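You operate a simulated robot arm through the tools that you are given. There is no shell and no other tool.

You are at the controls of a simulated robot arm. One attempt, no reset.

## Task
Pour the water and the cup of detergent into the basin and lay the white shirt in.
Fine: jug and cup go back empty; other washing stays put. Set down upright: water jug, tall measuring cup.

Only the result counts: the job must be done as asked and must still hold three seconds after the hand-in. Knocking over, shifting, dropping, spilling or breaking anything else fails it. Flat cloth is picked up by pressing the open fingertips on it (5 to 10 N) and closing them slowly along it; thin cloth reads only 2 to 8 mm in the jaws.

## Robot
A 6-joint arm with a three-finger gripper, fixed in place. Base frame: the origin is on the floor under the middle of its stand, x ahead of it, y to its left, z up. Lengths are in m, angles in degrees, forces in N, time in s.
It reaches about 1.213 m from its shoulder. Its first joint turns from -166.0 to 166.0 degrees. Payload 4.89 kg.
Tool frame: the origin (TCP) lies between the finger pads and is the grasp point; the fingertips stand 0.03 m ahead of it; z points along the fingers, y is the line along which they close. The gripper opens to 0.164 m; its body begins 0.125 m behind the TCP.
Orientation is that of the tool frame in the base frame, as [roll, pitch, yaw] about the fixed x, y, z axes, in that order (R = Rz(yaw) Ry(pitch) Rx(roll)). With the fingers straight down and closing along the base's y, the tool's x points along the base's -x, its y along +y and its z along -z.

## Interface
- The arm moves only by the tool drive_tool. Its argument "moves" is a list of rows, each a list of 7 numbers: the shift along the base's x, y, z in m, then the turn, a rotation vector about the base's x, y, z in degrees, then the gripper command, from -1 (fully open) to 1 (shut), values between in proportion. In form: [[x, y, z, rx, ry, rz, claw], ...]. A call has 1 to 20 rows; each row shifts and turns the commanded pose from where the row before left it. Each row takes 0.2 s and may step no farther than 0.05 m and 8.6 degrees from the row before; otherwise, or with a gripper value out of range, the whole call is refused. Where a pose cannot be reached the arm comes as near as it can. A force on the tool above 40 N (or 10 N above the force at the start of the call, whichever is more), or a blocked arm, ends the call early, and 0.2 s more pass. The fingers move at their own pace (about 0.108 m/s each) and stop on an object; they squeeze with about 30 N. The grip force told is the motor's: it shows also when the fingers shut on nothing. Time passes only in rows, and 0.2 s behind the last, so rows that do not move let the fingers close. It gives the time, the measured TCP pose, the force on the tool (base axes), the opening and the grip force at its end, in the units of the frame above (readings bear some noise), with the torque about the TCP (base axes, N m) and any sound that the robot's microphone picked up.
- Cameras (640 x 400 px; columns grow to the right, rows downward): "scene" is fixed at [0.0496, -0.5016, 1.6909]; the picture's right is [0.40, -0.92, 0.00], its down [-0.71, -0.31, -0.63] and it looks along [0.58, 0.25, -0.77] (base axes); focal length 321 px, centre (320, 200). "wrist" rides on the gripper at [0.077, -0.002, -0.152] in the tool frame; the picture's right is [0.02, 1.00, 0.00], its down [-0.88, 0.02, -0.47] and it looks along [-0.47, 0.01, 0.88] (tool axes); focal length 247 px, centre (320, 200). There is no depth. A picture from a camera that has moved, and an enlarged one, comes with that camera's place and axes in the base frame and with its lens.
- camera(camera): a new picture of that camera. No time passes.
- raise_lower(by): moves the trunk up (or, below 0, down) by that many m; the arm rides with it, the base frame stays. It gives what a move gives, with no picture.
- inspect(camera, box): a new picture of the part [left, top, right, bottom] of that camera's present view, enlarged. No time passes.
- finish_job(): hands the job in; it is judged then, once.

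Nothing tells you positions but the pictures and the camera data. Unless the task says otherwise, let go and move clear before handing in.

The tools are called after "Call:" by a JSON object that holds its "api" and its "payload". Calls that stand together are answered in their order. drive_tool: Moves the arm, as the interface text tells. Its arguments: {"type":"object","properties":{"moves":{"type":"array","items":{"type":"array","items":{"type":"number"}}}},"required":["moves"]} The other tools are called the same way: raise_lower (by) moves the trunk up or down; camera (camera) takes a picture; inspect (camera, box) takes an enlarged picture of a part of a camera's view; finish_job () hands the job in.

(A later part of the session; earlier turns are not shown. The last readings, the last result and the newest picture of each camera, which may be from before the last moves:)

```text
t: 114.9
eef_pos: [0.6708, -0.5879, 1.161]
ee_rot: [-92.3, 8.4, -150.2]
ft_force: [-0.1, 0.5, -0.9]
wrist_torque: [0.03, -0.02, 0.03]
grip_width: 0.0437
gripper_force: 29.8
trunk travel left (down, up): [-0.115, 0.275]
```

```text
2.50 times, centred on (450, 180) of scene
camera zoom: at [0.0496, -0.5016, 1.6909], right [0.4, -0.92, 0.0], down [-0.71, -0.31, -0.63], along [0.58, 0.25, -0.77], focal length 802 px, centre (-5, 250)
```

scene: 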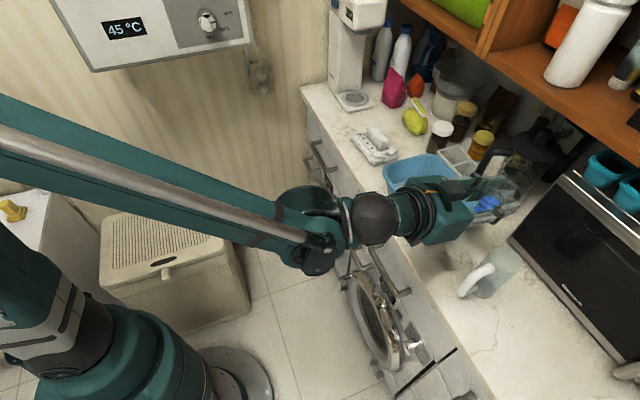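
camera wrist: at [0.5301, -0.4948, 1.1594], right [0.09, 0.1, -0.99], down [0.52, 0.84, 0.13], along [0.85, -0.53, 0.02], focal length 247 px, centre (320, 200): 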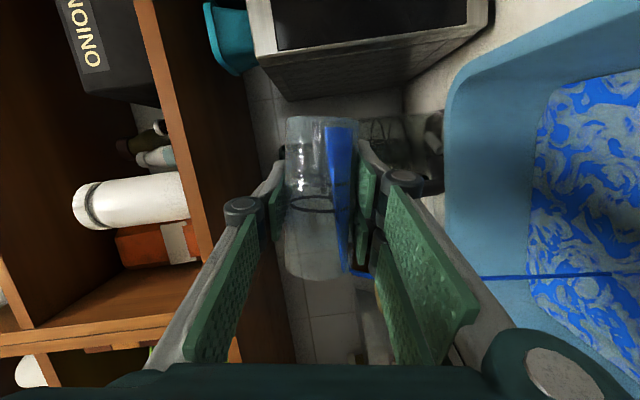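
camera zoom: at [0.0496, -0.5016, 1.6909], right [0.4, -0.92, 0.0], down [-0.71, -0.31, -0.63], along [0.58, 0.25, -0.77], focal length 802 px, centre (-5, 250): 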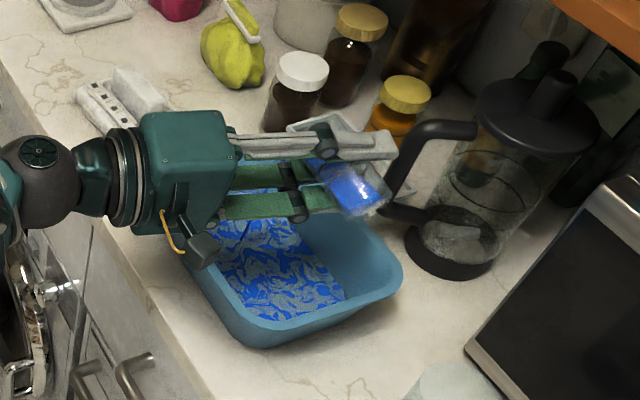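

The detergent is swirling into the basin water. Continuing past horizontal to empty the cup.

Call:
{"api": "drive_tool", "payload": {"moves": [[0, 0, 0, -2.83, 2.83, 0, 1], [0, 0, 0, -2.83, 2.83, 0, 1], [0, 0, 0, 0, 0, 0, 1], [0, 0, 0, -2.83, 2.83, 0, 1], [0, 0, 0, -2.83, 2.83, 0, 1], [0, 0, 0, -2.83, 2.83, 0, 1], [0, 0, 0, -2.83, 2.83, 0, 1], [0, 0, 0, -2.83, 2.83, 0, 1], [0, 0, 0, -2.83, 2.83, 0, 1], [0, 0, 0, -2.83, 2.83, 0, 1], [0, 0, 0, -2.83, 2.83, 0, 1], [0, 0, 0, -2.83, 2.83, 0, 1], [0, 0, 0, -2.83, 2.83, 0, 1], [0, 0, 0, -2.83, 2.83, 0, 1], [0, 0, 0, -2.83, 2.83, 0, 1], [0, 0, 0, 0, 0, 0, 1], [0, 0, 0, 0, 0, 0, 1], [0, 0, 0, 0, 0, 0, 1], [0, 0, 0, 0, 0, 0, 1]]}}

Call:
{"api": "camera", "payload": {"camera": "wrist"}}

Call:
{"api": "inspect", "payload": {"camera": "scene", "box": [360, 100, 540, 260]}}

```text
t: 118.9
eef_pos: [0.6727, -0.5869, 1.1621]
ee_rot: [-74.5, -45.2, -156.5]
ft_force: [0.5, 0.1, -0.6]
wrist_torque: [-0.01, -0.01, 0.02]
grip_width: 0.0434
gripper_force: 29.8
trunk travel left (down, up): [-0.115, 0.275]
```

```text
taken
camera wrist: at [0.5388, -0.4859, 1.1891], right [-0.53, -0.52, -0.66], down [0.3, 0.62, -0.73], along [0.79, -0.58, -0.18], focal length 247 px, centre (320, 200)
```

wrist: 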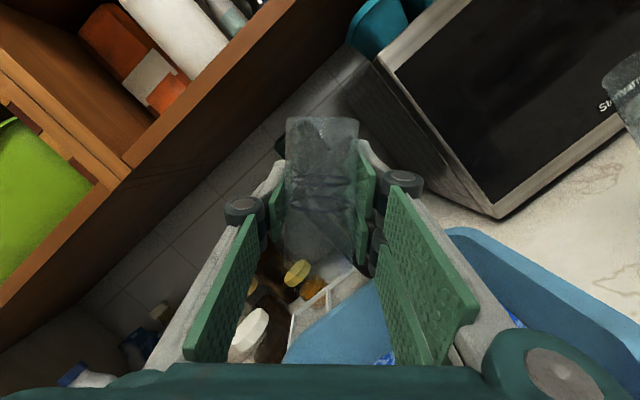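

```text
2.50 times, centred on (450, 180) of scene
camera zoom: at [0.0496, -0.5016, 1.6909], right [0.4, -0.92, 0.0], down [-0.71, -0.31, -0.63], along [0.58, 0.25, -0.77], focal length 802 px, centre (-5, 250)
```

zoom: 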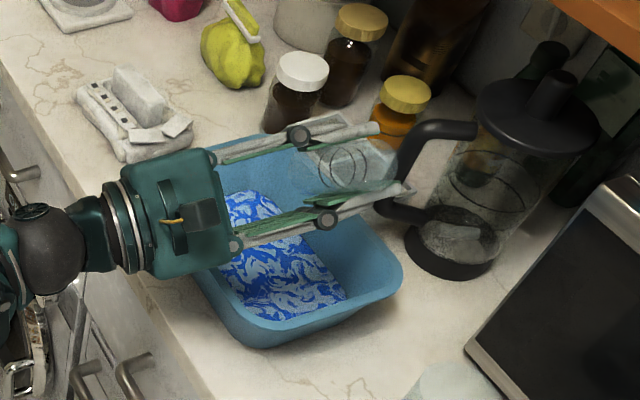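

Call:
{"api": "inspect", "payload": {"camera": "wrist", "box": [250, 100, 400, 290]}}

Call:
{"api": "drive_tool", "payload": {"moves": [[0, 0, 0, 0, 0, 0, 1], [0, 0, 0, 0, 0, 0, 1], [0, 0, 0, 0, 0, 0, 1], [0, 0, 0, 0, 0, 0, 1], [0, 0, 0, 0, 0, 0, 1]]}}

Call:
{"api": "inspect", "payload": {"camera": "scene", "box": [420, 130, 510, 200]}}

```text
2.11 times, centred on (325, 195) of wrist
camera zoom: at [0.5388, -0.4859, 1.1891], right [-0.53, -0.52, -0.66], down [0.3, 0.62, -0.73], along [0.79, -0.58, -0.18], focal length 520 px, centre (310, 210)
```

zoom: 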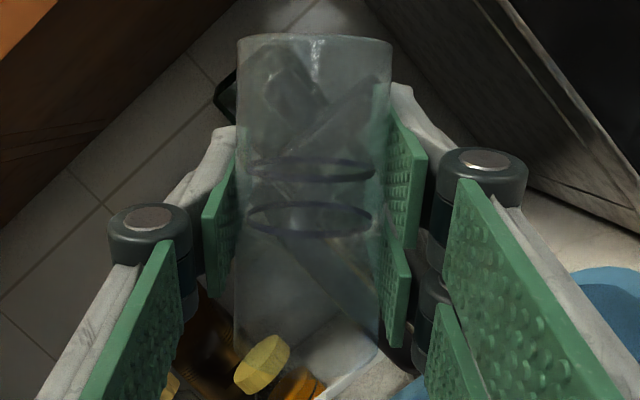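

```text
t: 120.1
eef_pos: [0.6714, -0.5881, 1.1617]
ee_rot: [-74.5, -45.2, -156.5]
ft_force: [1.1, 1.0, -1.1]
wrist_torque: [0.01, 0.03, 0.0]
grip_width: 0.0434
gripper_force: 30.0
trunk travel left (down, up): [-0.115, 0.275]
```

```text
5.71 times, centred on (465, 165) of scene
camera zoom: at [0.0496, -0.5016, 1.6909], right [0.4, -0.92, 0.0], down [-0.71, -0.31, -0.63], along [0.58, 0.25, -0.77], focal length 1832 px, centre (-509, 400)
```

zoom: 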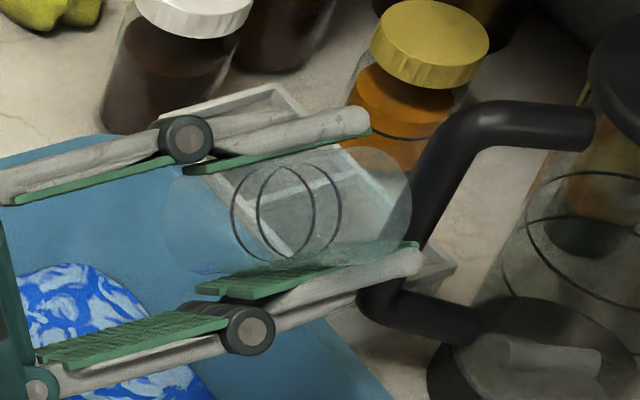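

The cup is empty. Rolling it back upright.

Call:
{"api": "drive_tool", "payload": {"moves": [[0, 0, 0, 3.54, -3.54, 0, 1], [0, 0, 0, 4.24, -4.24, 0, 1], [0, 0, 0, 4.95, -4.95, 0, 1], [0, 0, 0, 4.95, -4.95, 0, 1], [0, 0, 0, 4.95, -4.95, 0, 1], [0, 0, 0, 4.95, -4.95, 0, 1], [0, 0, 0, 4.95, -4.95, 0, 1], [0, 0, 0, 4.95, -4.95, 0, 1], [0, 0, 0, 4.95, -4.95, 0, 1], [0, 0, 0, 4.95, -4.95, 0, 1], [0, 0, 0, 4.95, -4.95, 0, 1], [0, 0, 0, 4.95, -4.95, 0, 1], [0, 0, 0, 4.95, -4.95, 0, 1], [0, 0, 0, 4.95, -4.95, 0, 1], [0, 0, 0, 4.95, -4.95, 0, 1], [0, 0, 0, 4.95, -4.95, 0, 1], [0, 0, 0, 4.95, -4.95, 0, 1], [0, 0, 0, 4.95, -4.95, 0, 1], [0, 0, 0, 4.95, -4.95, 0, 1], [0, 0, 0, 4.95, -4.95, 0, 1]]}}

Call:
{"api": "camera", "payload": {"camera": "wrist"}}

```text
t: 124.3
eef_pos: [0.6725, -0.5869, 1.1614]
ee_rot: [-179.6, 75.0, 135.5]
ft_force: [1.0, -0.2, -0.4]
wrist_torque: [0.02, -0.01, -0.05]
grip_width: 0.0434
gripper_force: 30.5
trunk travel left (down, up): [-0.115, 0.275]
```

```text
taken
camera wrist: at [0.5529, -0.4721, 1.1282], right [0.7, 0.71, -0.02], down [-0.15, 0.18, 0.97], along [0.7, -0.68, 0.23], focal length 247 px, centre (320, 200)
```

wrist: 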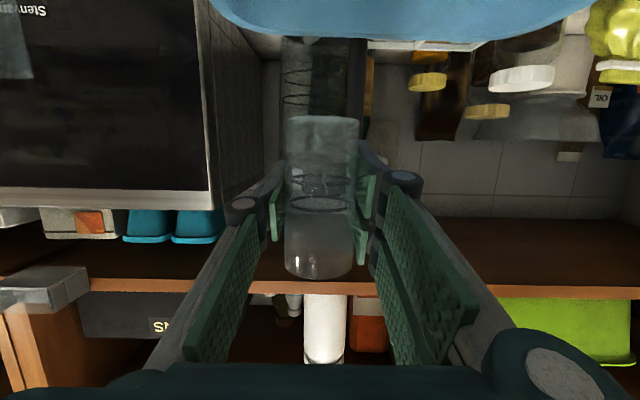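

Cup is upright again. Carrying it back the same way, over the jug, to its own spot.

Call:
{"api": "drive_tool", "payload": {"moves": [[-0.004, -0.002, 0.01, 0, 0, 0, 1], [-0.008, -0.005, 0.01, 0, 0, 0, 1], [-0.0125, -0.0077, 0.01, 0, 0, 0, 1], [-0.0125, -0.0077, 0.01, 0, 0, 0, 1], [-0.0125, -0.0077, 0, 0, 0, 0, 1], [-0.0125, -0.0077, 0, 0, 0, 0, 1], [-0.0125, -0.0077, 0, 0, 0, 0, 1], [-0.0125, -0.0077, 0, 0, 0, 0, 1], [-0.0125, -0.0077, 0, 0, 0, 0, 1], [-0.0135, -0.0081, 0, 0, 0, 0, 1]]}}

Call:
{"api": "drive_tool", "payload": {"moves": [[-0.01, -0.01, 0, 0, 0, 0, 1], [-0.012, -0.012, 0, 0, 0, 0, 1], [-0.012, -0.012, 0, 0, 0, 0, 1], [-0.012, -0.012, 0, 0, 0, 0, 1], [-0.012, -0.012, 0, 0, 0, 0, 1], [-0.012, -0.012, 0, 0, 0, 0, 1], [-0.012, -0.012, 0, 0, 0, 0, 1], [-0.012, -0.012, 0, 0, 0, 0, 1], [-0.012, -0.012, 0, 0, 0, 0, 1], [-0.012, -0.012, 0, 0, 0, 0, 1], [-0.012, -0.012, 0, 0, 0, 0, 1], [-0.012, -0.012, 0, 0, 0, 0, 1], [-0.008, -0.008, 0, 0, 0, 0, 1], [-0.002, -0.002, 0, 0, 0, 0, 1], [0, 0, 0, 0, 0, 0, 1]]}}

Call:
{"api": "camera", "payload": {"camera": "scene"}}

Call:
{"api": "camera", "payload": {"camera": "wrist"}}

```text
t: 126.5
eef_pos: [0.5588, -0.6563, 1.2009]
ee_rot: [-179.1, 75.0, 136.1]
ft_force: [0.6, -0.2, -1.3]
wrist_torque: [0.0, 0.04, -0.13]
grip_width: 0.0435
gripper_force: 30.0
trunk travel left (down, up): [-0.115, 0.275]
```

```text
t: 129.7
eef_pos: [0.4064, -0.8097, 1.202]
ee_rot: [-179.2, 75.0, 135.9]
ft_force: [-0.1, 0.0, -0.8]
wrist_torque: [0.01, 0.0, 0.0]
grip_width: 0.0432
gripper_force: 30.1
trunk travel left (down, up): [-0.115, 0.275]
```

```text
taken
```

scene: 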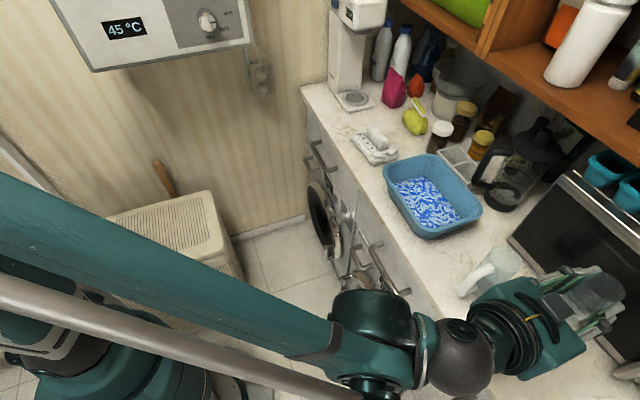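

```text
taken
camera wrist: at [0.2874, -0.6935, 1.1686], right [0.7, 0.71, -0.02], down [-0.15, 0.18, 0.97], along [0.7, -0.68, 0.23], focal length 247 px, centre (320, 200)
```

wrist: 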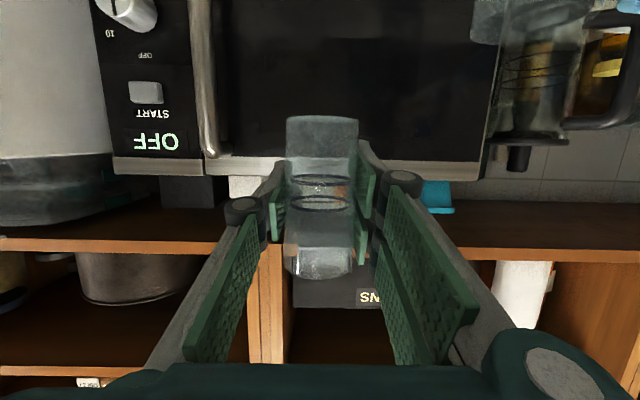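

Above its original spot, upright. Lowering the cup slowly.

Call:
{"api": "drive_tool", "payload": {"moves": [[0, 0, -0.006, 0, 0, 0, 1], [0, 0, -0.01, 0, 0, 0, 1], [0, 0, -0.012, 0, 0, 0, 1], [0, 0, -0.012, 0, 0, 0, 1], [0, 0, -0.012, 0, 0, 0, 1], [0, 0, -0.012, 0, 0, 0, 1], [0, 0, -0.012, 0, 0, 0, 1], [0, 0, -0.012, 0, 0, 0, 1], [0, 0, -0.012, 0, 0, 0, 1], [0, 0, -0.012, 0, 0, 0, 1], [0, 0, -0.012, 0, 0, 0, 1], [0, 0, -0.012, 0, 0, 0, 1], [0, 0, -0.012, 0, 0, 0, 1], [0, 0, -0.012, 0, 0, 0, 1], [0, 0, -0.012, 0, 0, 0, 1], [0, 0, -0.012, 0, 0, 0, 1], [0, 0, -0.012, 0, 0, 0, 1], [0, 0, -0.008, 0, 0, 0, 1], [0, 0, -0.003, 0, 0, 0, 1]]}}

Call:
{"api": "drive_tool", "payload": {"moves": [[0, 0, -0.002, 0, 0, 0, 1]]}}

Call:
{"api": "camera", "payload": {"camera": "wrist"}}

```text
t: 133.7
eef_pos: [0.4078, -0.8076, 0.9964]
ee_rot: [-179.2, 75.2, 135.9]
ft_force: [2.7, -1.4, 26.6]
wrist_torque: [0.11, 0.24, -0.15]
grip_width: 0.0434
gripper_force: 29.1
trunk travel left (down, up): [-0.115, 0.275]
```

```text
t: 134.1
eef_pos: [0.4068, -0.8078, 0.9938]
ee_rot: [-179.2, 75.0, 136.0]
ft_force: [2.6, 0.8, 25.0]
wrist_torque: [0.1, 0.23, -0.12]
grip_width: 0.043
gripper_force: 30.6
trunk travel left (down, up): [-0.115, 0.275]
```

```text
taken
camera wrist: at [0.2877, -0.6922, 0.9598], right [0.7, 0.71, -0.02], down [-0.15, 0.18, 0.97], along [0.7, -0.68, 0.23], focal length 247 px, centre (320, 200)
```

wrist: 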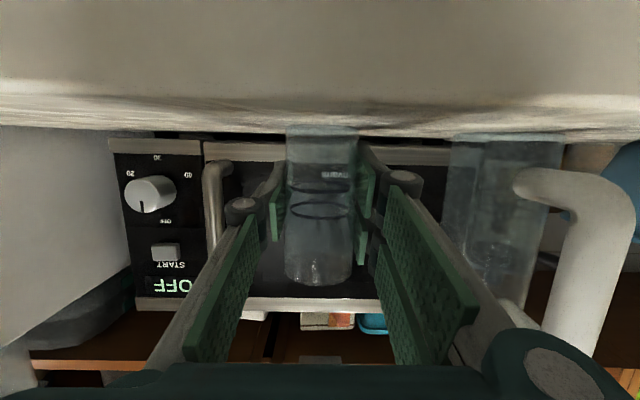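

The cup is on the counter. Relieving the push and releasing it.

Call:
{"api": "drive_tool", "payload": {"moves": [[0, 0, 0.002, 0, 0, 0, 1], [0, 0, 0, 0, 0, 0, 1]]}}

Call:
{"api": "drive_tool", "payload": {"moves": [[0, 0, 0, 0, 0, 0, 0.45], [0, 0, 0, 0, 0, 0, 0.3], [0, 0, 0, 0, 0, 0, 0.1], [0, 0, 0, 0, 0, 0, -0.1], [0, 0, 0, 0, 0, 0, -0.1]]}}

Call:
{"api": "camera", "payload": {"camera": "wrist"}}

Call:
{"api": "inspect", "payload": {"camera": "scene", "box": [440, 240, 600, 390]}}

```text
t: 134.7
eef_pos: [0.4065, -0.8095, 0.9937]
ee_rot: [-179.1, 75.0, 136.0]
ft_force: [-0.5, -0.3, -0.9]
wrist_torque: [-0.03, 0.0, 0.01]
grip_width: 0.043
gripper_force: 29.7
trunk travel left (down, up): [-0.115, 0.275]
```

```text
t: 135.9
eef_pos: [0.4074, -0.8085, 0.994]
ee_rot: [-179.2, 75.0, 135.9]
ft_force: [0.1, -1.1, 0.6]
wrist_torque: [0.0, -0.01, -0.03]
grip_width: 0.0903
gripper_force: 0.0
trunk travel left (down, up): [-0.115, 0.275]
```

```text
taken
camera wrist: at [0.2879, -0.693, 0.9611], right [0.7, 0.71, -0.02], down [-0.15, 0.18, 0.97], along [0.7, -0.68, 0.23], focal length 247 px, centre (320, 200)
```

wrist: 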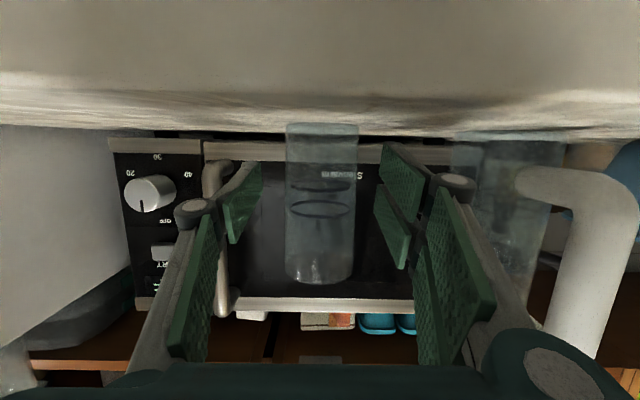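

```text
2.67 times, centred on (520, 315) of scene
camera zoom: at [0.0496, -0.5016, 1.6909], right [0.4, -0.92, 0.0], down [-0.71, -0.31, -0.63], along [0.58, 0.25, -0.77], focal length 855 px, centre (-213, -107)
```

zoom: 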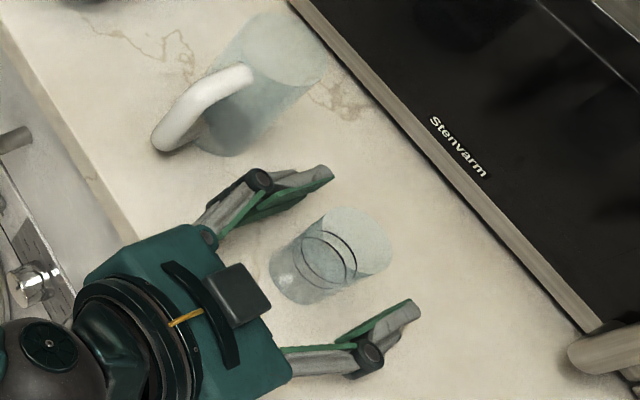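

The cup stands upright and empty. I'll retreat toward me and rise, then head for the shirt.

Call:
{"api": "drive_tool", "payload": {"moves": [[-0.008, 0.008, 0.001, 0, 0, 0, -0.1], [-0.014, 0.014, 0.004, 0, 0, 0, -0.1], [-0.014, 0.014, 0.006, 0, 0, 0, -0.1], [-0.014, 0.014, 0.006, 0, 0, 0, -0.1], [-0.014, 0.014, 0.006, 0, 0, 0, -0.1], [-0.014, 0.014, 0.006, 0, 0, 0, -0.1], [-0.014, 0.014, 0.006, 0, 0, 0, -0.1], [-0.014, 0.014, 0.01, 0, 0, 0, -0.1], [-0.01, 0.01, 0.025, 0, 0, 0, -0.1], [0, 0, 0.03, 0, 0, 0, -0.1], [0, 0, 0.03, 0, 0, 0, -0.1], [0, 0, 0.03, 0, 0, 0, -0.1], [0, 0, 0.03, 0, 0, 0, -0.1]]}}

Call:
{"api": "camera", "payload": {"camera": "scene"}}

```text
t: 138.7
eef_pos: [0.2911, -0.693, 1.1841]
ee_rot: [-179.4, 75.0, 135.7]
ft_force: [-0.6, -1.7, -0.5]
wrist_torque: [-0.01, -0.04, 0.16]
grip_width: 0.0904
gripper_force: 0.1
trunk travel left (down, up): [-0.115, 0.275]
```

```text
taken
```

scene: 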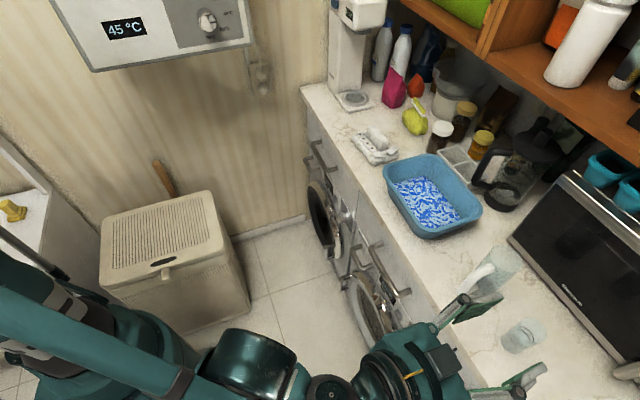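

Jug and cup both stand upright and empty. Now rotating the tool to point down while travelling along the counter front toward the shirt.

Call:
{"api": "drive_tool", "payload": {"moves": [[0.015, 0.015, 0.008, 5.3, 5.3, 0, -0.1], [0.018, 0.018, 0.008, 5.3, 5.3, 0, -0.1], [0.02, 0.02, 0.008, 5.3, 5.3, 0, -0.3], [0.02, 0.02, 0.008, 5.3, 5.3, 0, -0.5], [0.02, 0.02, 0.008, 5.3, 5.3, 0, -0.7], [0.02, 0.02, 0.008, 5.3, 5.3, 0, -0.7], [0.02, 0.02, 0.008, 5.3, 5.3, 0, -0.7], [0.02, 0.02, 0.008, 5.3, 5.3, 0, -0.7], [0.02, 0.02, 0.0, 5.3, 5.3, 0, -0.7], [0.02, 0.02, 0.0, 5.3, 5.3, 0, -0.7]]}}

Call:
{"api": "drive_tool", "payload": {"moves": [[0.02, 0.02, 0, 0, 0, 0, -0.7], [0.02, 0.02, 0, 0, 0, 0, -0.7], [0.02, 0.02, 0, 0, 0, 0, -0.7], [0.02, 0.02, 0, 0, 0, 0, -0.7], [0.02, 0.02, 0, 0, 0, 0, -0.7], [0.02, 0.02, 0, 0, 0, 0, -0.7], [0.02, 0.02, 0, 0, 0, 0, -0.7], [0.02, 0.02, 0, 0, 0, 0, -0.7], [0.02, 0.02, 0, 0, 0, 0, -0.7], [0.02, 0.02, 0, 0, 0, 0, -0.7]]}}

Call:
{"api": "camera", "payload": {"camera": "wrist"}}

Call:
{"api": "camera", "payload": {"camera": "scene"}}

```text
t: 140.9
eef_pos: [0.4829, -0.4991, 1.2488]
ee_rot: [180.0, 0.0, 135.2]
ft_force: [-1.8, 0.7, 0.1]
wrist_torque: [-0.15, -0.28, 0.02]
grip_width: 0.1394
gripper_force: 0.0
trunk travel left (down, up): [-0.115, 0.275]
```

```text
t: 143.1
eef_pos: [0.6839, -0.301, 1.2479]
ee_rot: [179.8, 0.0, 135.1]
ft_force: [-0.4, -0.1, -0.5]
wrist_torque: [0.09, -0.1, -0.01]
grip_width: 0.1394
gripper_force: 0.1
trunk travel left (down, up): [-0.115, 0.275]
```

```text
taken
camera wrist: at [0.6289, -0.2484, 1.4016], right [0.69, 0.72, 0.0], down [0.64, -0.61, 0.47], along [0.34, -0.33, -0.88], focal length 247 px, centre (320, 200)
```

wrist: 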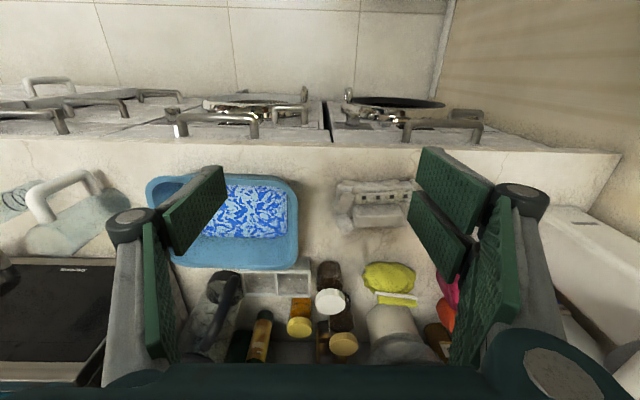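

```text
taken
```

scene: 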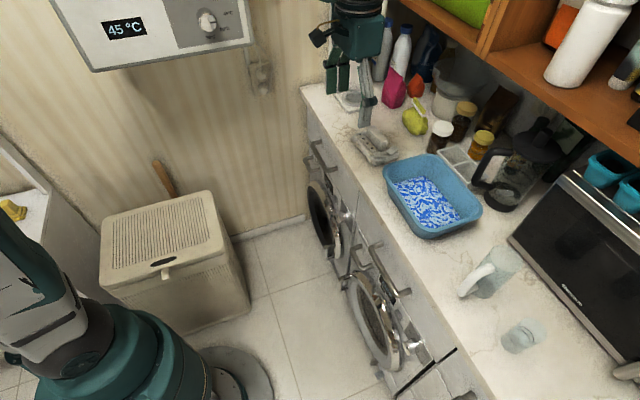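

Call:
{"api": "inspect", "payload": {"camera": "wrist", "box": [310, 160, 440, 250]}}

Call:
{"api": "inspect", "payload": {"camera": "scene", "box": [330, 110, 420, 180]}}

```text
4.44 times, centred on (375, 205) of wrist
camera zoom: at [0.6289, -0.2484, 1.4016], right [0.69, 0.72, 0.0], down [0.64, -0.61, 0.47], along [0.34, -0.33, -0.88], focal length 1098 px, centre (76, 178)
```

zoom: 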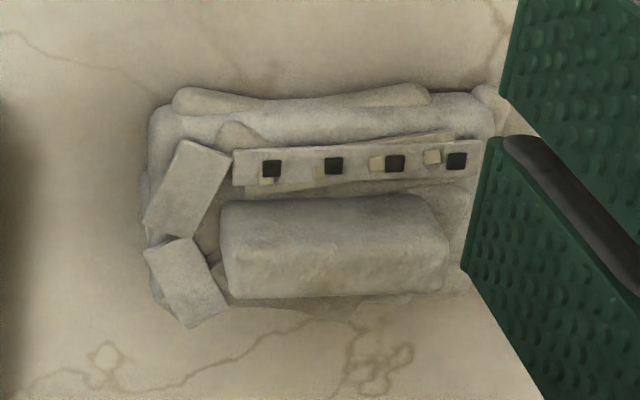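

```text
5.71 times, centred on (375, 145) of scene
camera zoom: at [0.0496, -0.5016, 1.6909], right [0.4, -0.92, 0.0], down [-0.71, -0.31, -0.63], along [0.58, 0.25, -0.77], focal length 1832 px, centre (6, 514)
```

zoom: 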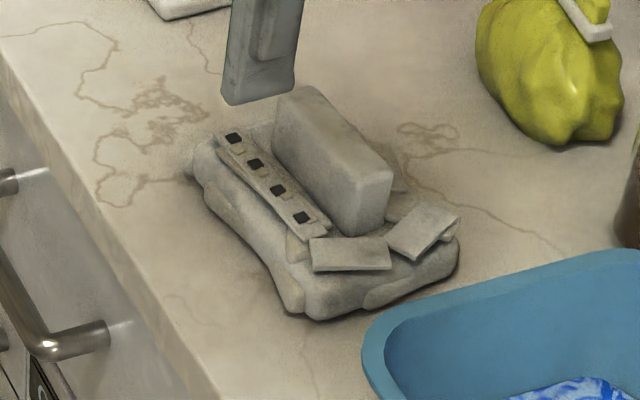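

The folded shirt has a raised ridge running along the counter: top at z≈1.018, about 2.6 cm wide and 9 cm long, centred near (0.882,-0.344). It's ideal to pinch. I'll hover over it and yaw 90° so the fingers close across the ridge.

Call:
{"api": "drive_tool", "payload": {"moves": [[0.0165, -0.0036, -0.004, 0, 0, 7.5, -0.3], [0.0165, -0.0036, -0.004, 0, 0, 7.5, -0.1], [0.0165, -0.0036, -0.004, 0, 0, 7.5, 0.1], [0.0165, -0.0036, -0.004, 0, 0, 7.5, 0.1], [0.0165, -0.0036, -0.004, 0, 0, 7.5, 0.1], [0.0165, -0.0036, -0.004, 0, 0, 7.5, 0.1], [0.0165, -0.0036, -0.004, 0, 0, 7.5, 0.1], [0.0165, -0.0036, -0.004, 0, 0, 7.5, 0.1], [0.0165, -0.0036, -0.004, 0, 0, 7.5, 0.1], [0.0165, -0.0036, -0.004, 0, 0, 7.5, 0.1], [0.0165, -0.0036, -0.004, 0, 0, 7.5, 0.1], [0.0165, -0.0036, -0.004, 0, 0, 7.5, 0.1]]}}

Call:
{"api": "camera", "payload": {"camera": "wrist"}}

Call:
{"api": "camera", "payload": {"camera": "scene"}}

```text
t: 145.7
eef_pos: [0.8825, -0.3431, 1.1996]
ee_rot: [-179.9, 0.1, -134.6]
ft_force: [-1.4, 1.1, 0.7]
wrist_torque: [-0.03, -0.1, -0.01]
grip_width: 0.0739
gripper_force: 0.1
trunk travel left (down, up): [-0.115, 0.275]
```

```text
taken
camera wrist: at [0.8301, -0.3988, 1.3537], right [-0.73, 0.69, 0.0], down [0.61, 0.64, 0.47], along [0.33, 0.34, -0.88], focal length 247 px, centre (320, 200)
```

wrist: 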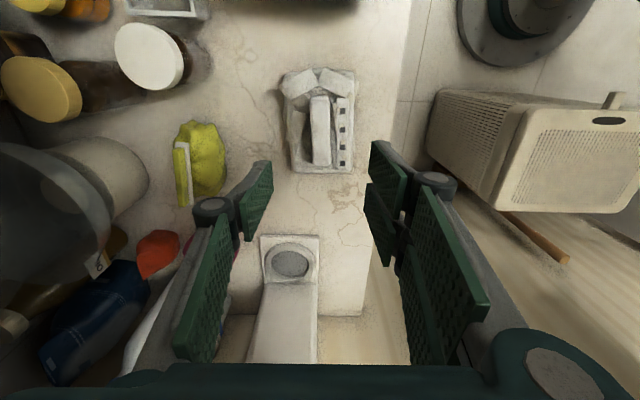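

```text
taken
```

scene: 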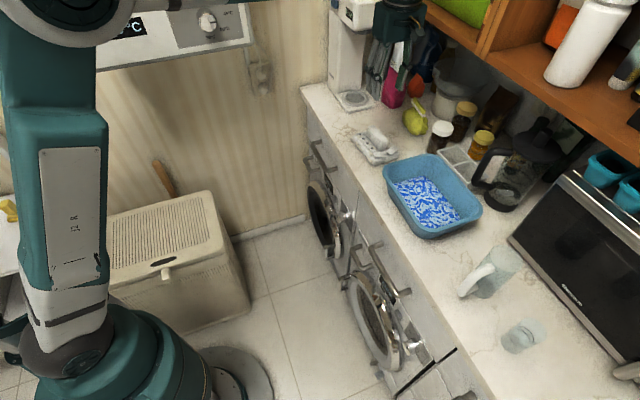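

Call:
{"api": "inspect", "payload": {"camera": "wrist", "box": [260, 55, 380, 195]}}

Call:
{"api": "inspect", "payload": {"camera": "scene", "box": [330, 60, 450, 180]}}

```text
2.86 times, centred on (320, 125) of wrist
camera zoom: at [0.8301, -0.3988, 1.3537], right [-0.73, 0.69, 0.0], down [0.61, 0.64, 0.47], along [0.33, 0.34, -0.88], focal length 706 px, centre (320, 414)
```

zoom: 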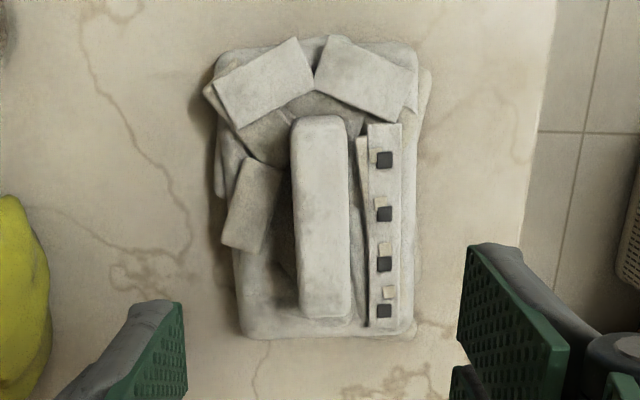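

```text
3.33 times, centred on (390, 120) of scene
camera zoom: at [0.0496, -0.5016, 1.6909], right [0.4, -0.92, 0.0], down [-0.71, -0.31, -0.63], along [0.58, 0.25, -0.77], focal length 1069 px, centre (87, 467)
```

zoom: 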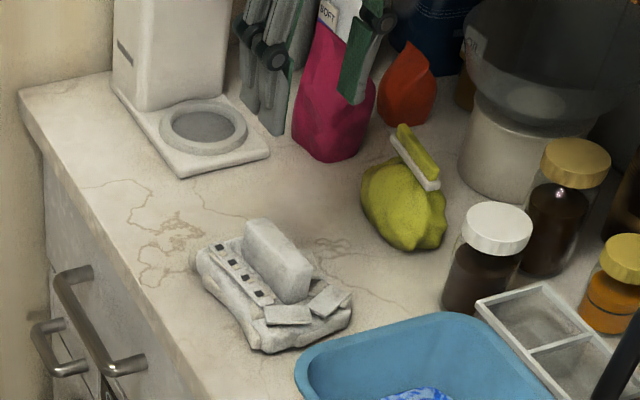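

The ridge is right beneath the grasp point and lined up with the pads. Descending with the fingers about 6 cm apart, carefully for the last part.

Call:
{"api": "drive_tool", "payload": {"moves": [[0.0005, -0.001, -0.02, 0, 0, 0, 0.25], [0.0005, -0.001, -0.02, 0, 0, 0, 0.3], [0, 0, -0.025, 0, 0, 0, 0.3], [0, 0, -0.025, 0, 0, 0, 0.3], [0, 0, -0.025, 0, 0, 0, 0.3], [0, 0, -0.02, 0, 0, 0, 0.3], [0, 0, -0.015, 0, 0, 0, 0.3]]}}

Call:
{"api": "camera", "payload": {"camera": "wrist"}}

Call:
{"api": "inspect", "payload": {"camera": "scene", "box": [320, 80, 440, 190]}}

```text
t: 147.3
eef_pos: [0.8829, -0.3446, 1.0497]
ee_rot: [-180.0, 0.1, -134.8]
ft_force: [-0.5, -0.4, 0.7]
wrist_torque: [-0.02, -0.04, 0.0]
grip_width: 0.0575
gripper_force: 0.0
trunk travel left (down, up): [-0.115, 0.275]
```

```text
taken
camera wrist: at [0.8311, -0.4006, 1.2035], right [-0.73, 0.69, 0.0], down [0.61, 0.64, 0.47], along [0.33, 0.34, -0.88], focal length 247 px, centre (320, 200)
```

wrist: 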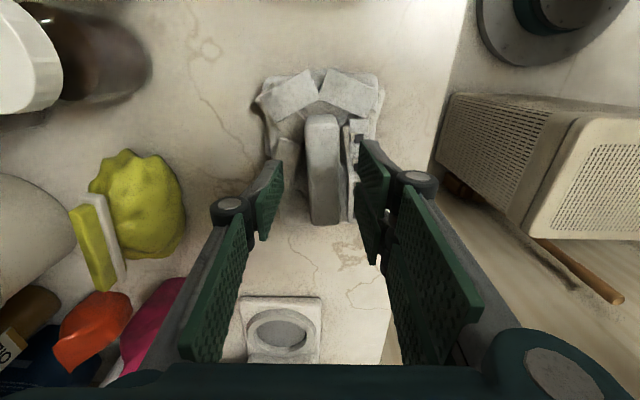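

```text
3.64 times, centred on (380, 135) of scene
camera zoom: at [0.0496, -0.5016, 1.6909], right [0.4, -0.92, 0.0], down [-0.71, -0.31, -0.63], along [0.58, 0.25, -0.77], focal length 1166 px, centre (102, 436)
```

zoom: 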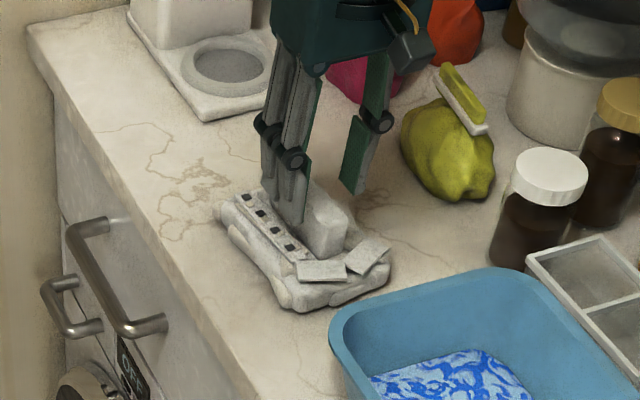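

Call:
{"api": "drive_tool", "payload": {"moves": [[0, 0, -0.008, 0, 0, 0, 0.3], [0, 0, -0.008, 0, 0, 0, 0.3], [0, 0, -0.006, 0, 0, 0, 0.3]]}}

Call:
{"api": "drive_tool", "payload": {"moves": [[0, 0, -0.004, 0, 0, 0, 0.3]]}}

Call:
{"api": "drive_tool", "payload": {"moves": [[0, 0, -0.004, 0, 0, 0, 0.3]]}}

Call:
{"api": "camera", "payload": {"camera": "wrist"}}

```text
t: 148.1
eef_pos: [0.8836, -0.3463, 1.0295]
ee_rot: [-180.0, 0.0, -134.7]
ft_force: [0.4, 1.0, -0.3]
wrist_torque: [0.03, -0.02, 0.0]
grip_width: 0.0574
gripper_force: 0.0
trunk travel left (down, up): [-0.115, 0.275]
```

```text
t: 148.5
eef_pos: [0.8832, -0.3456, 1.0238]
ee_rot: [180.0, 0.0, -134.8]
ft_force: [0.3, 0.0, 0.1]
wrist_torque: [-0.02, -0.03, -0.03]
grip_width: 0.0574
gripper_force: 0.1
trunk travel left (down, up): [-0.115, 0.275]
```

```text
t: 148.9
eef_pos: [0.8824, -0.3449, 1.0197]
ee_rot: [179.9, 0.0, -134.7]
ft_force: [0.7, -0.5, -0.3]
wrist_torque: [-0.04, -0.01, 0.0]
grip_width: 0.0571
gripper_force: 0.1
trunk travel left (down, up): [-0.115, 0.275]
```

```text
taken
camera wrist: at [0.831, -0.4012, 1.1734], right [-0.73, 0.69, 0.0], down [0.61, 0.64, 0.47], along [0.33, 0.34, -0.88], focal length 247 px, centre (320, 200)
```

wrist: 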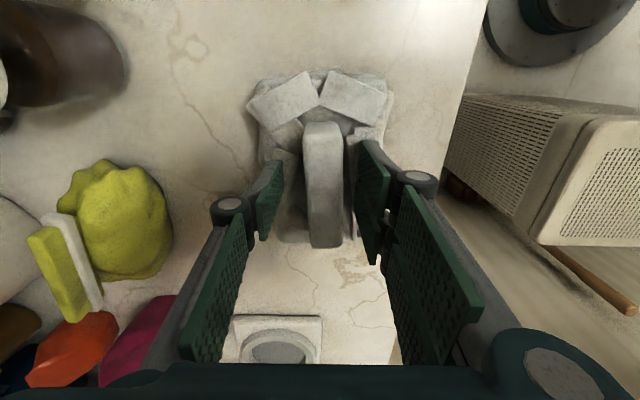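

No contact yet; continuing in small steps until the tips press on the cloth.

Call:
{"api": "drive_tool", "payload": {"moves": [[0, 0, -0.004, 0, 0, 0, 0.3]]}}

Call:
{"api": "drive_tool", "payload": {"moves": [[0, 0, -0.004, 0, 0, 0, 0.3]]}}

Call:
{"api": "drive_tool", "payload": {"moves": [[0, 0, -0.003, 0, 0, 0, 0.3]]}}

```text
t: 149.3
eef_pos: [0.8837, -0.3453, 1.0164]
ee_rot: [180.0, 0.0, -134.8]
ft_force: [0.6, -0.7, 0.9]
wrist_torque: [-0.03, -0.01, 0.01]
grip_width: 0.0575
gripper_force: 0.1
trunk travel left (down, up): [-0.115, 0.275]
```

```text
t: 149.7
eef_pos: [0.8836, -0.3451, 1.013]
ee_rot: [-179.9, 0.0, -134.8]
ft_force: [0.3, 0.3, 0.5]
wrist_torque: [-0.03, -0.02, 0.01]
grip_width: 0.0573
gripper_force: 0.1
trunk travel left (down, up): [-0.115, 0.275]
```

```text
t: 150.1
eef_pos: [0.8835, -0.345, 1.0098]
ee_rot: [179.9, -0.1, -134.8]
ft_force: [-0.2, 0.2, 1.5]
wrist_torque: [-0.02, -0.04, 0.03]
grip_width: 0.0573
gripper_force: 0.1
trunk travel left (down, up): [-0.115, 0.275]
```

Call:
{"api": "drive_tool", "payload": {"moves": [[0, 0, -0.003, 0, 0, 0, 0.3]]}}

Call:
{"api": "drive_tool", "payload": {"moves": [[0, 0, -0.003, 0, 0, 0, 0.3]]}}

Call:
{"api": "inspect", "payload": {"camera": "wrist", "box": [230, 60, 410, 270]}}

Call:
{"api": "inspect", "payload": {"camera": "scene", "box": [330, 90, 420, 190]}}

```text
t: 150.5
eef_pos: [0.8823, -0.3441, 1.0087]
ee_rot: [179.9, 0.1, -134.7]
ft_force: [8.3, -0.2, 44.8]
wrist_torque: [-0.41, -0.37, 0.0]
grip_width: 0.0578
gripper_force: 9.9
trunk travel left (down, up): [-0.115, 0.275]
```

```text
t: 150.8
eef_pos: [0.884, -0.3457, 1.0088]
ee_rot: [-179.8, 0.1, -134.7]
ft_force: [9.8, -6.5, 38.7]
wrist_torque: [0.06, 0.35, 0.47]
grip_width: 0.0315
gripper_force: 29.2
trunk travel left (down, up): [-0.115, 0.275]
stopped in row 1: the force on the tool passed its limit at 63 N (the readings are from after the stop); the commanded pose is now the measured one
```

```text
1.90 times, centred on (320, 165) of wrist
camera zoom: at [0.831, -0.4018, 1.1625], right [-0.73, 0.69, 0.0], down [0.6, 0.64, 0.47], along [0.33, 0.34, -0.88], focal length 470 px, centre (320, 267)
```

zoom: 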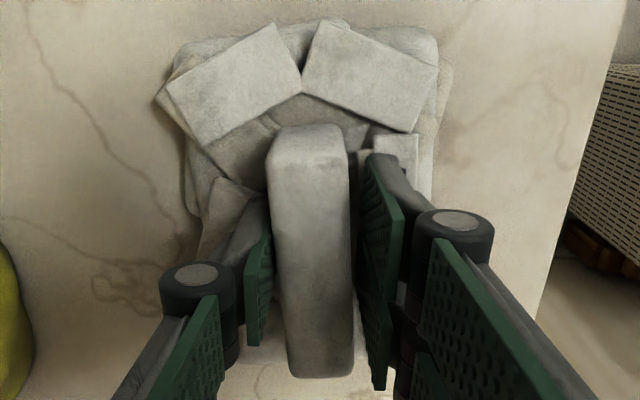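

```text
4.00 times, centred on (375, 140) of scene
camera zoom: at [0.0496, -0.5016, 1.6909], right [0.4, -0.92, 0.0], down [-0.71, -0.31, -0.63], along [0.58, 0.25, -0.77], focal length 1282 px, centre (100, 440)
```

zoom: 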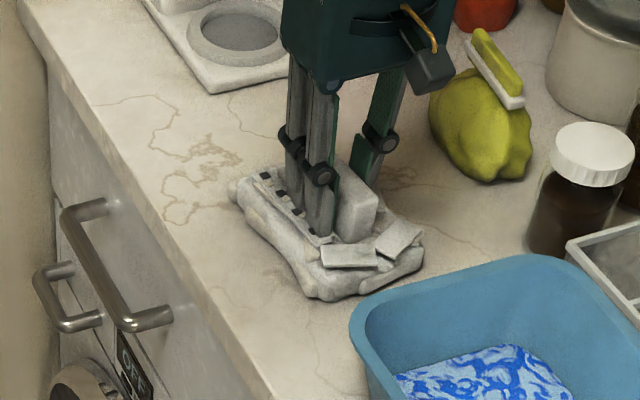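

The contact was firmer than expected, and the fingers have already come in onto the ridge (31 mm). I'll ease the downward push first, then close on the ridge.

Call:
{"api": "drive_tool", "payload": {"moves": [[0, 0, 0.003, 0, 0, 0, 0.55], [0, 0, 0.002, 0, 0, 0, 0.7]]}}

Call:
{"api": "drive_tool", "payload": {"moves": [[0, 0, 0, 0, 0, 0, 0.8], [0, 0, 0, 0, 0, 0, 0.9], [0, 0, 0, 0, 0, 0, 1], [0, 0, 0, 0, 0, 0, 1], [0, 0, 0, 0, 0, 0, 1], [0, 0, 0, 0, 0, 0, 1]]}}

Call:
{"api": "inspect", "payload": {"camera": "wrist", "box": [230, 60, 410, 270]}}

Call:
{"api": "inspect", "payload": {"camera": "scene", "box": [330, 90, 420, 190]}}

```text
t: 151.4
eef_pos: [0.8838, -0.3456, 1.0117]
ee_rot: [-180.0, 0.1, -134.8]
ft_force: [-1.0, 0.3, -3.0]
wrist_torque: [0.03, 0.03, -0.01]
grip_width: 0.0257
gripper_force: 29.6
trunk travel left (down, up): [-0.115, 0.275]
```

```text
t: 152.8
eef_pos: [0.8835, -0.345, 1.0124]
ee_rot: [180.0, 0.1, -134.8]
ft_force: [0.2, 0.3, -2.1]
wrist_torque: [-0.03, 0.03, 0.01]
grip_width: 0.0258
gripper_force: 30.5
trunk travel left (down, up): [-0.115, 0.275]
```

```text
1.90 times, centred on (320, 165) of wrist
camera zoom: at [0.8314, -0.4014, 1.1651], right [-0.73, 0.69, 0.0], down [0.61, 0.64, 0.47], along [0.33, 0.34, -0.88], focal length 470 px, centre (320, 267)
```

zoom: 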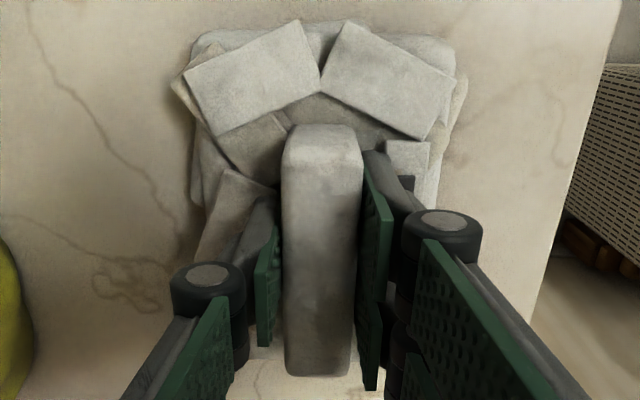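

```text
4.00 times, centred on (375, 140) of scene
camera zoom: at [0.0496, -0.5016, 1.6909], right [0.4, -0.92, 0.0], down [-0.71, -0.31, -0.63], along [0.58, 0.25, -0.77], focal length 1282 px, centre (100, 440)
```

zoom: 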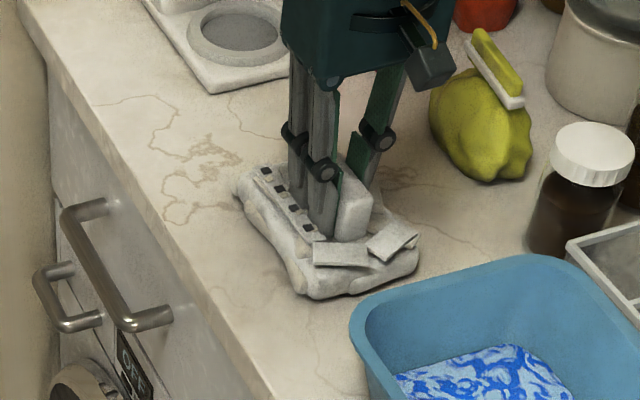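

The ridge is gripped (26 mm, 30 N) and the load reads as the shirt's weight. Lifting slowly.

Call:
{"api": "drive_tool", "payload": {"moves": [[0, 0, 0.003, 0, 0, 0, 1], [0, 0, 0.004, 0, 0, 0, 1], [0, 0, 0.005, 0, 0, 0, 1], [0, 0, 0.006, 0, 0, 0, 1], [0, 0, 0.008, 0, 0, 0, 1], [0, 0, 0.01, 0, 0, 0, 1]]}}

Call:
{"api": "camera", "payload": {"camera": "wrist"}}

Call:
{"api": "inspect", "payload": {"camera": "scene", "box": [320, 80, 440, 190]}}

```text
t: 154.2
eef_pos: [0.8842, -0.3445, 1.0477]
ee_rot: [-179.9, 0.1, -134.8]
ft_force: [0.5, -0.4, -3.4]
wrist_torque: [0.03, 0.02, 0.0]
grip_width: 0.0257
gripper_force: 30.1
trunk travel left (down, up): [-0.115, 0.275]
```

```text
taken
camera wrist: at [0.8317, -0.4013, 1.2006], right [-0.73, 0.69, 0.0], down [0.61, 0.64, 0.47], along [0.33, 0.34, -0.88], focal length 247 px, centre (320, 200)
```

wrist: 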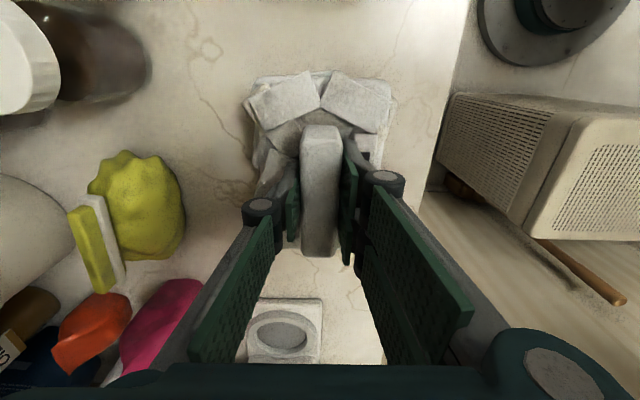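

```text
3.64 times, centred on (380, 135) of scene
camera zoom: at [0.0496, -0.5016, 1.6909], right [0.4, -0.92, 0.0], down [-0.71, -0.31, -0.63], along [0.58, 0.25, -0.77], focal length 1166 px, centre (102, 436)
```

zoom: 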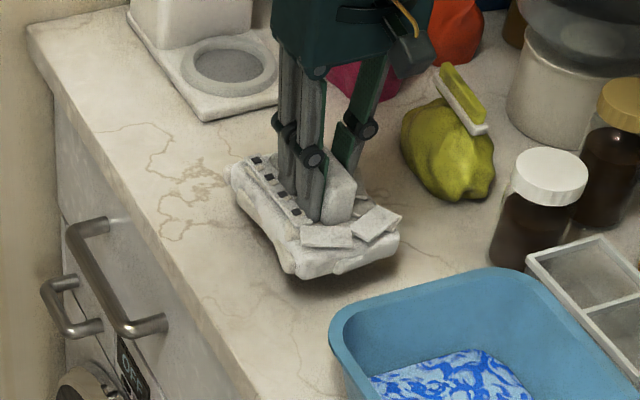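

The shirt is up, held as one bundle. Raising it clear of the basin rim, then carrying it over the basin centre.

Call:
{"api": "drive_tool", "payload": {"moves": [[0, 0, 0.01, 0, 0, 0, 1], [0, 0, 0.012, 0, 0, 0, 1], [0, 0, 0.012, 0, 0, 0, 1], [0, 0, 0.012, 0, 0, 0, 1], [0, 0, 0.012, 0, 0, 0, 1], [0, 0, 0.012, 0, 0, 0, 1], [0, 0, 0.012, 0, 0, 0, 1], [0, 0, 0.012, 0, 0, 0, 1], [0, 0, 0.01, 0, 0, 0, 1], [0, 0, 0.004, 0, 0, 0, 1]]}}

Call:
{"api": "drive_tool", "payload": {"moves": [[-0.005, -0.0063, 0, 0, 0, 0, 1], [-0.0084, -0.0107, 0, 0, 0, 0, 1], [-0.0095, -0.012, 0, 0, 0, 0, 1], [-0.0095, -0.012, 0, 0, 0, 0, 1], [-0.0095, -0.012, 0, 0, 0, 0, 1], [-0.0095, -0.012, 0, 0, 0, 0, 1], [-0.0095, -0.012, 0, 0, 0, 0, 1], [-0.0095, -0.012, 0, 0, 0, 0, 1], [-0.0095, -0.012, 0, 0, 0, 0, 1], [-0.0095, -0.012, 0, 0, 0, 0, 1], [-0.0095, -0.012, 0, 0, 0, 0, 1], [-0.0095, -0.012, 0, 0, 0, 0, 1], [-0.0095, -0.012, 0, 0, 0, 0, 1], [-0.0095, -0.012, 0, 0, 0, 0, 1], [-0.0095, -0.012, 0, 0, 0, 0, 1], [-0.0095, -0.012, 0, 0, 0, 0, 1], [-0.0095, -0.012, 0, 0, 0, 0, 1], [-0.0083, -0.0105, 0, 0, 0, 0, 1], [-0.004, -0.006, 0, 0, 0, 0, 1], [0, 0, 0, 0, 0, 0, 1]]}}

Call:
{"api": "camera", "payload": {"camera": "wrist"}}

Call:
{"api": "inspect", "payload": {"camera": "scene", "box": [340, 60, 520, 260]}}

```text
t: 156.4
eef_pos: [0.884, -0.3457, 1.1552]
ee_rot: [180.0, 0.2, -134.8]
ft_force: [0.4, 0.7, -3.6]
wrist_torque: [-0.01, 0.0, -0.01]
grip_width: 0.0258
gripper_force: 30.0
trunk travel left (down, up): [-0.115, 0.275]
```

```text
t: 160.6
eef_pos: [0.7166, -0.558, 1.154]
ee_rot: [-179.9, 0.2, -134.7]
ft_force: [-0.6, 0.0, -2.4]
wrist_torque: [-0.01, 0.01, 0.0]
grip_width: 0.0256
gripper_force: 30.1
trunk travel left (down, up): [-0.115, 0.275]
```

```text
taken
camera wrist: at [0.6632, -0.6148, 1.3089], right [-0.73, 0.69, 0.0], down [0.61, 0.64, 0.47], along [0.33, 0.34, -0.88], focal length 247 px, centre (320, 200)
```

wrist: 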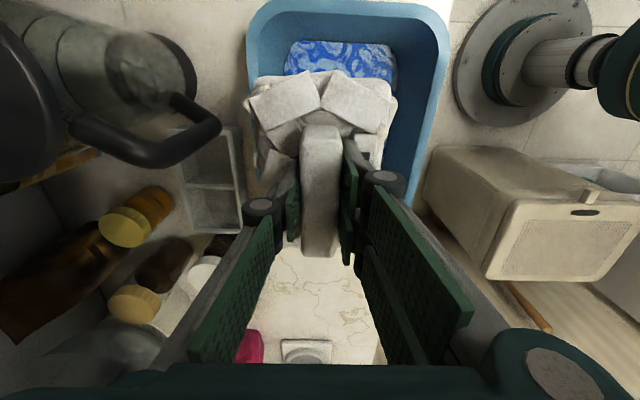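

```text
2.00 times, centred on (430, 160) of scene
camera zoom: at [0.0496, -0.5016, 1.6909], right [0.4, -0.92, 0.0], down [-0.71, -0.31, -0.63], along [0.58, 0.25, -0.77], focal length 641 px, centre (100, 280)
```

zoom: 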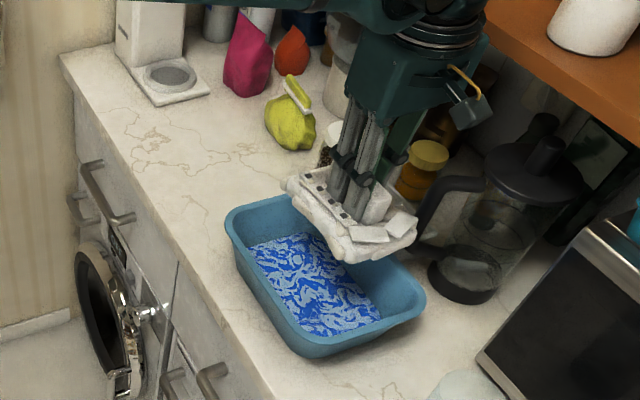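

The shirt hangs over the basin. Let me check the alignment between shirt and basin walls before lowering.

Call:
{"api": "inspect", "payload": {"camera": "wrist", "box": [220, 0, 480, 220]}}

Call:
{"api": "inspect", "payload": {"camera": "scene", "box": [380, 120, 500, 250]}}

```text
1.82 times, centred on (350, 110) of wrist
camera zoom: at [0.6632, -0.6148, 1.3089], right [-0.73, 0.69, 0.0], down [0.61, 0.64, 0.47], along [0.33, 0.34, -0.88], focal length 449 px, centre (266, 364)
```

zoom: 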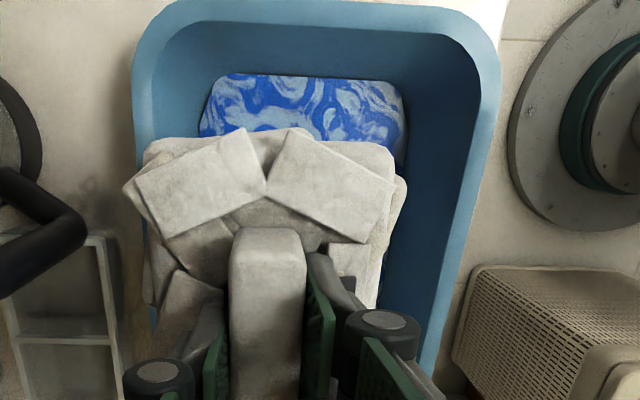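

```text
3.08 times, centred on (440, 185) of scene
camera zoom: at [0.0496, -0.5016, 1.6909], right [0.4, -0.92, 0.0], down [-0.71, -0.31, -0.63], along [0.58, 0.25, -0.77], focal length 986 px, centre (-49, 246)
```

zoom: 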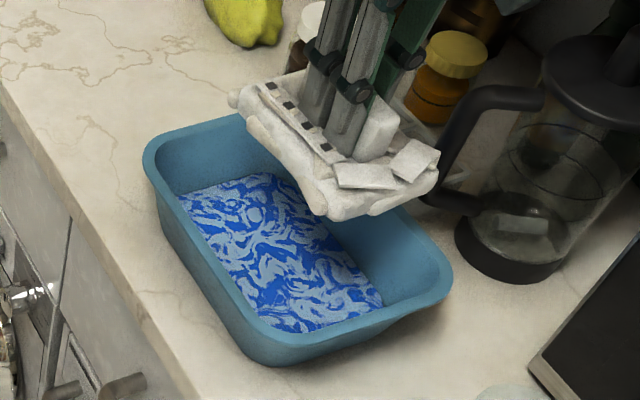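

The basin's centre is about 2.6 cm closer to me than my current line. I'll shift for that, then lower the shirt into the basin slowly.

Call:
{"api": "drive_tool", "payload": {"moves": [[-0.006, 0.006, 0, 0, 0, 0, 1], [-0.0065, 0.0065, 0, 0, 0, 0, 1], [-0.006, 0.006, 0, 0, 0, 0, 1], [0, 0, -0.008, 0, 0, 0, 1], [0, 0, -0.01, 0, 0, 0, 1], [0, 0, -0.012, 0, 0, 0, 1], [0, 0, -0.012, 0, 0, 0, 1], [0, 0, -0.012, 0, 0, 0, 1]]}}

Call:
{"api": "camera", "payload": {"camera": "wrist"}}

Call:
{"api": "inspect", "payload": {"camera": "scene", "box": [370, 90, 510, 250]}}

```text
t: 162.4
eef_pos: [0.6979, -0.5409, 1.1016]
ee_rot: [-180.0, 0.1, -134.8]
ft_force: [-0.1, 0.1, -2.0]
wrist_torque: [-0.03, 0.0, -0.03]
grip_width: 0.0255
gripper_force: 30.3
trunk travel left (down, up): [-0.115, 0.275]
```

```text
taken
camera wrist: at [0.6448, -0.5965, 1.2552], right [-0.73, 0.69, 0.0], down [0.61, 0.64, 0.47], along [0.33, 0.34, -0.88], focal length 247 px, centre (320, 200)
```

wrist: 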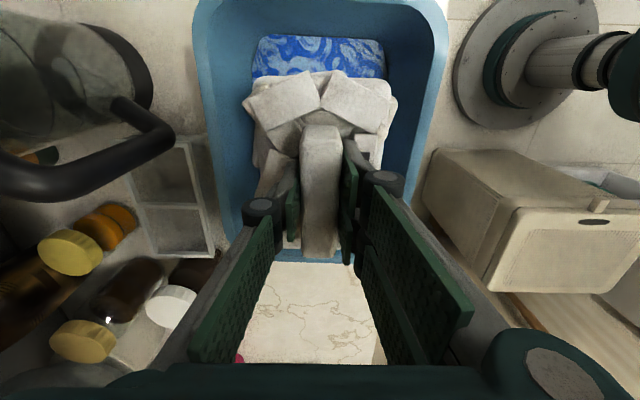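

```text
2.50 times, centred on (440, 170) of scene
camera zoom: at [0.0496, -0.5016, 1.6909], right [0.4, -0.92, 0.0], down [-0.71, -0.31, -0.63], along [0.58, 0.25, -0.77], focal length 802 px, centre (20, 275)
```

zoom: 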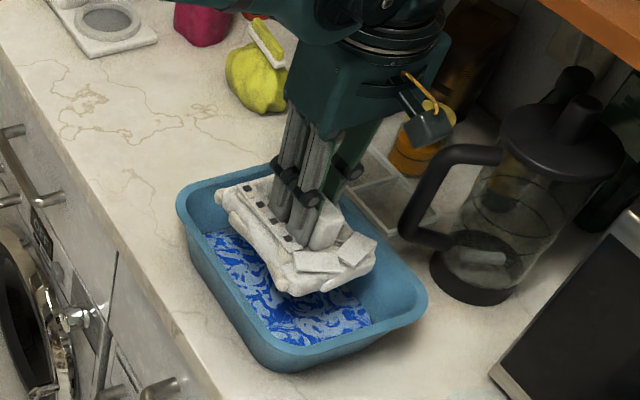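

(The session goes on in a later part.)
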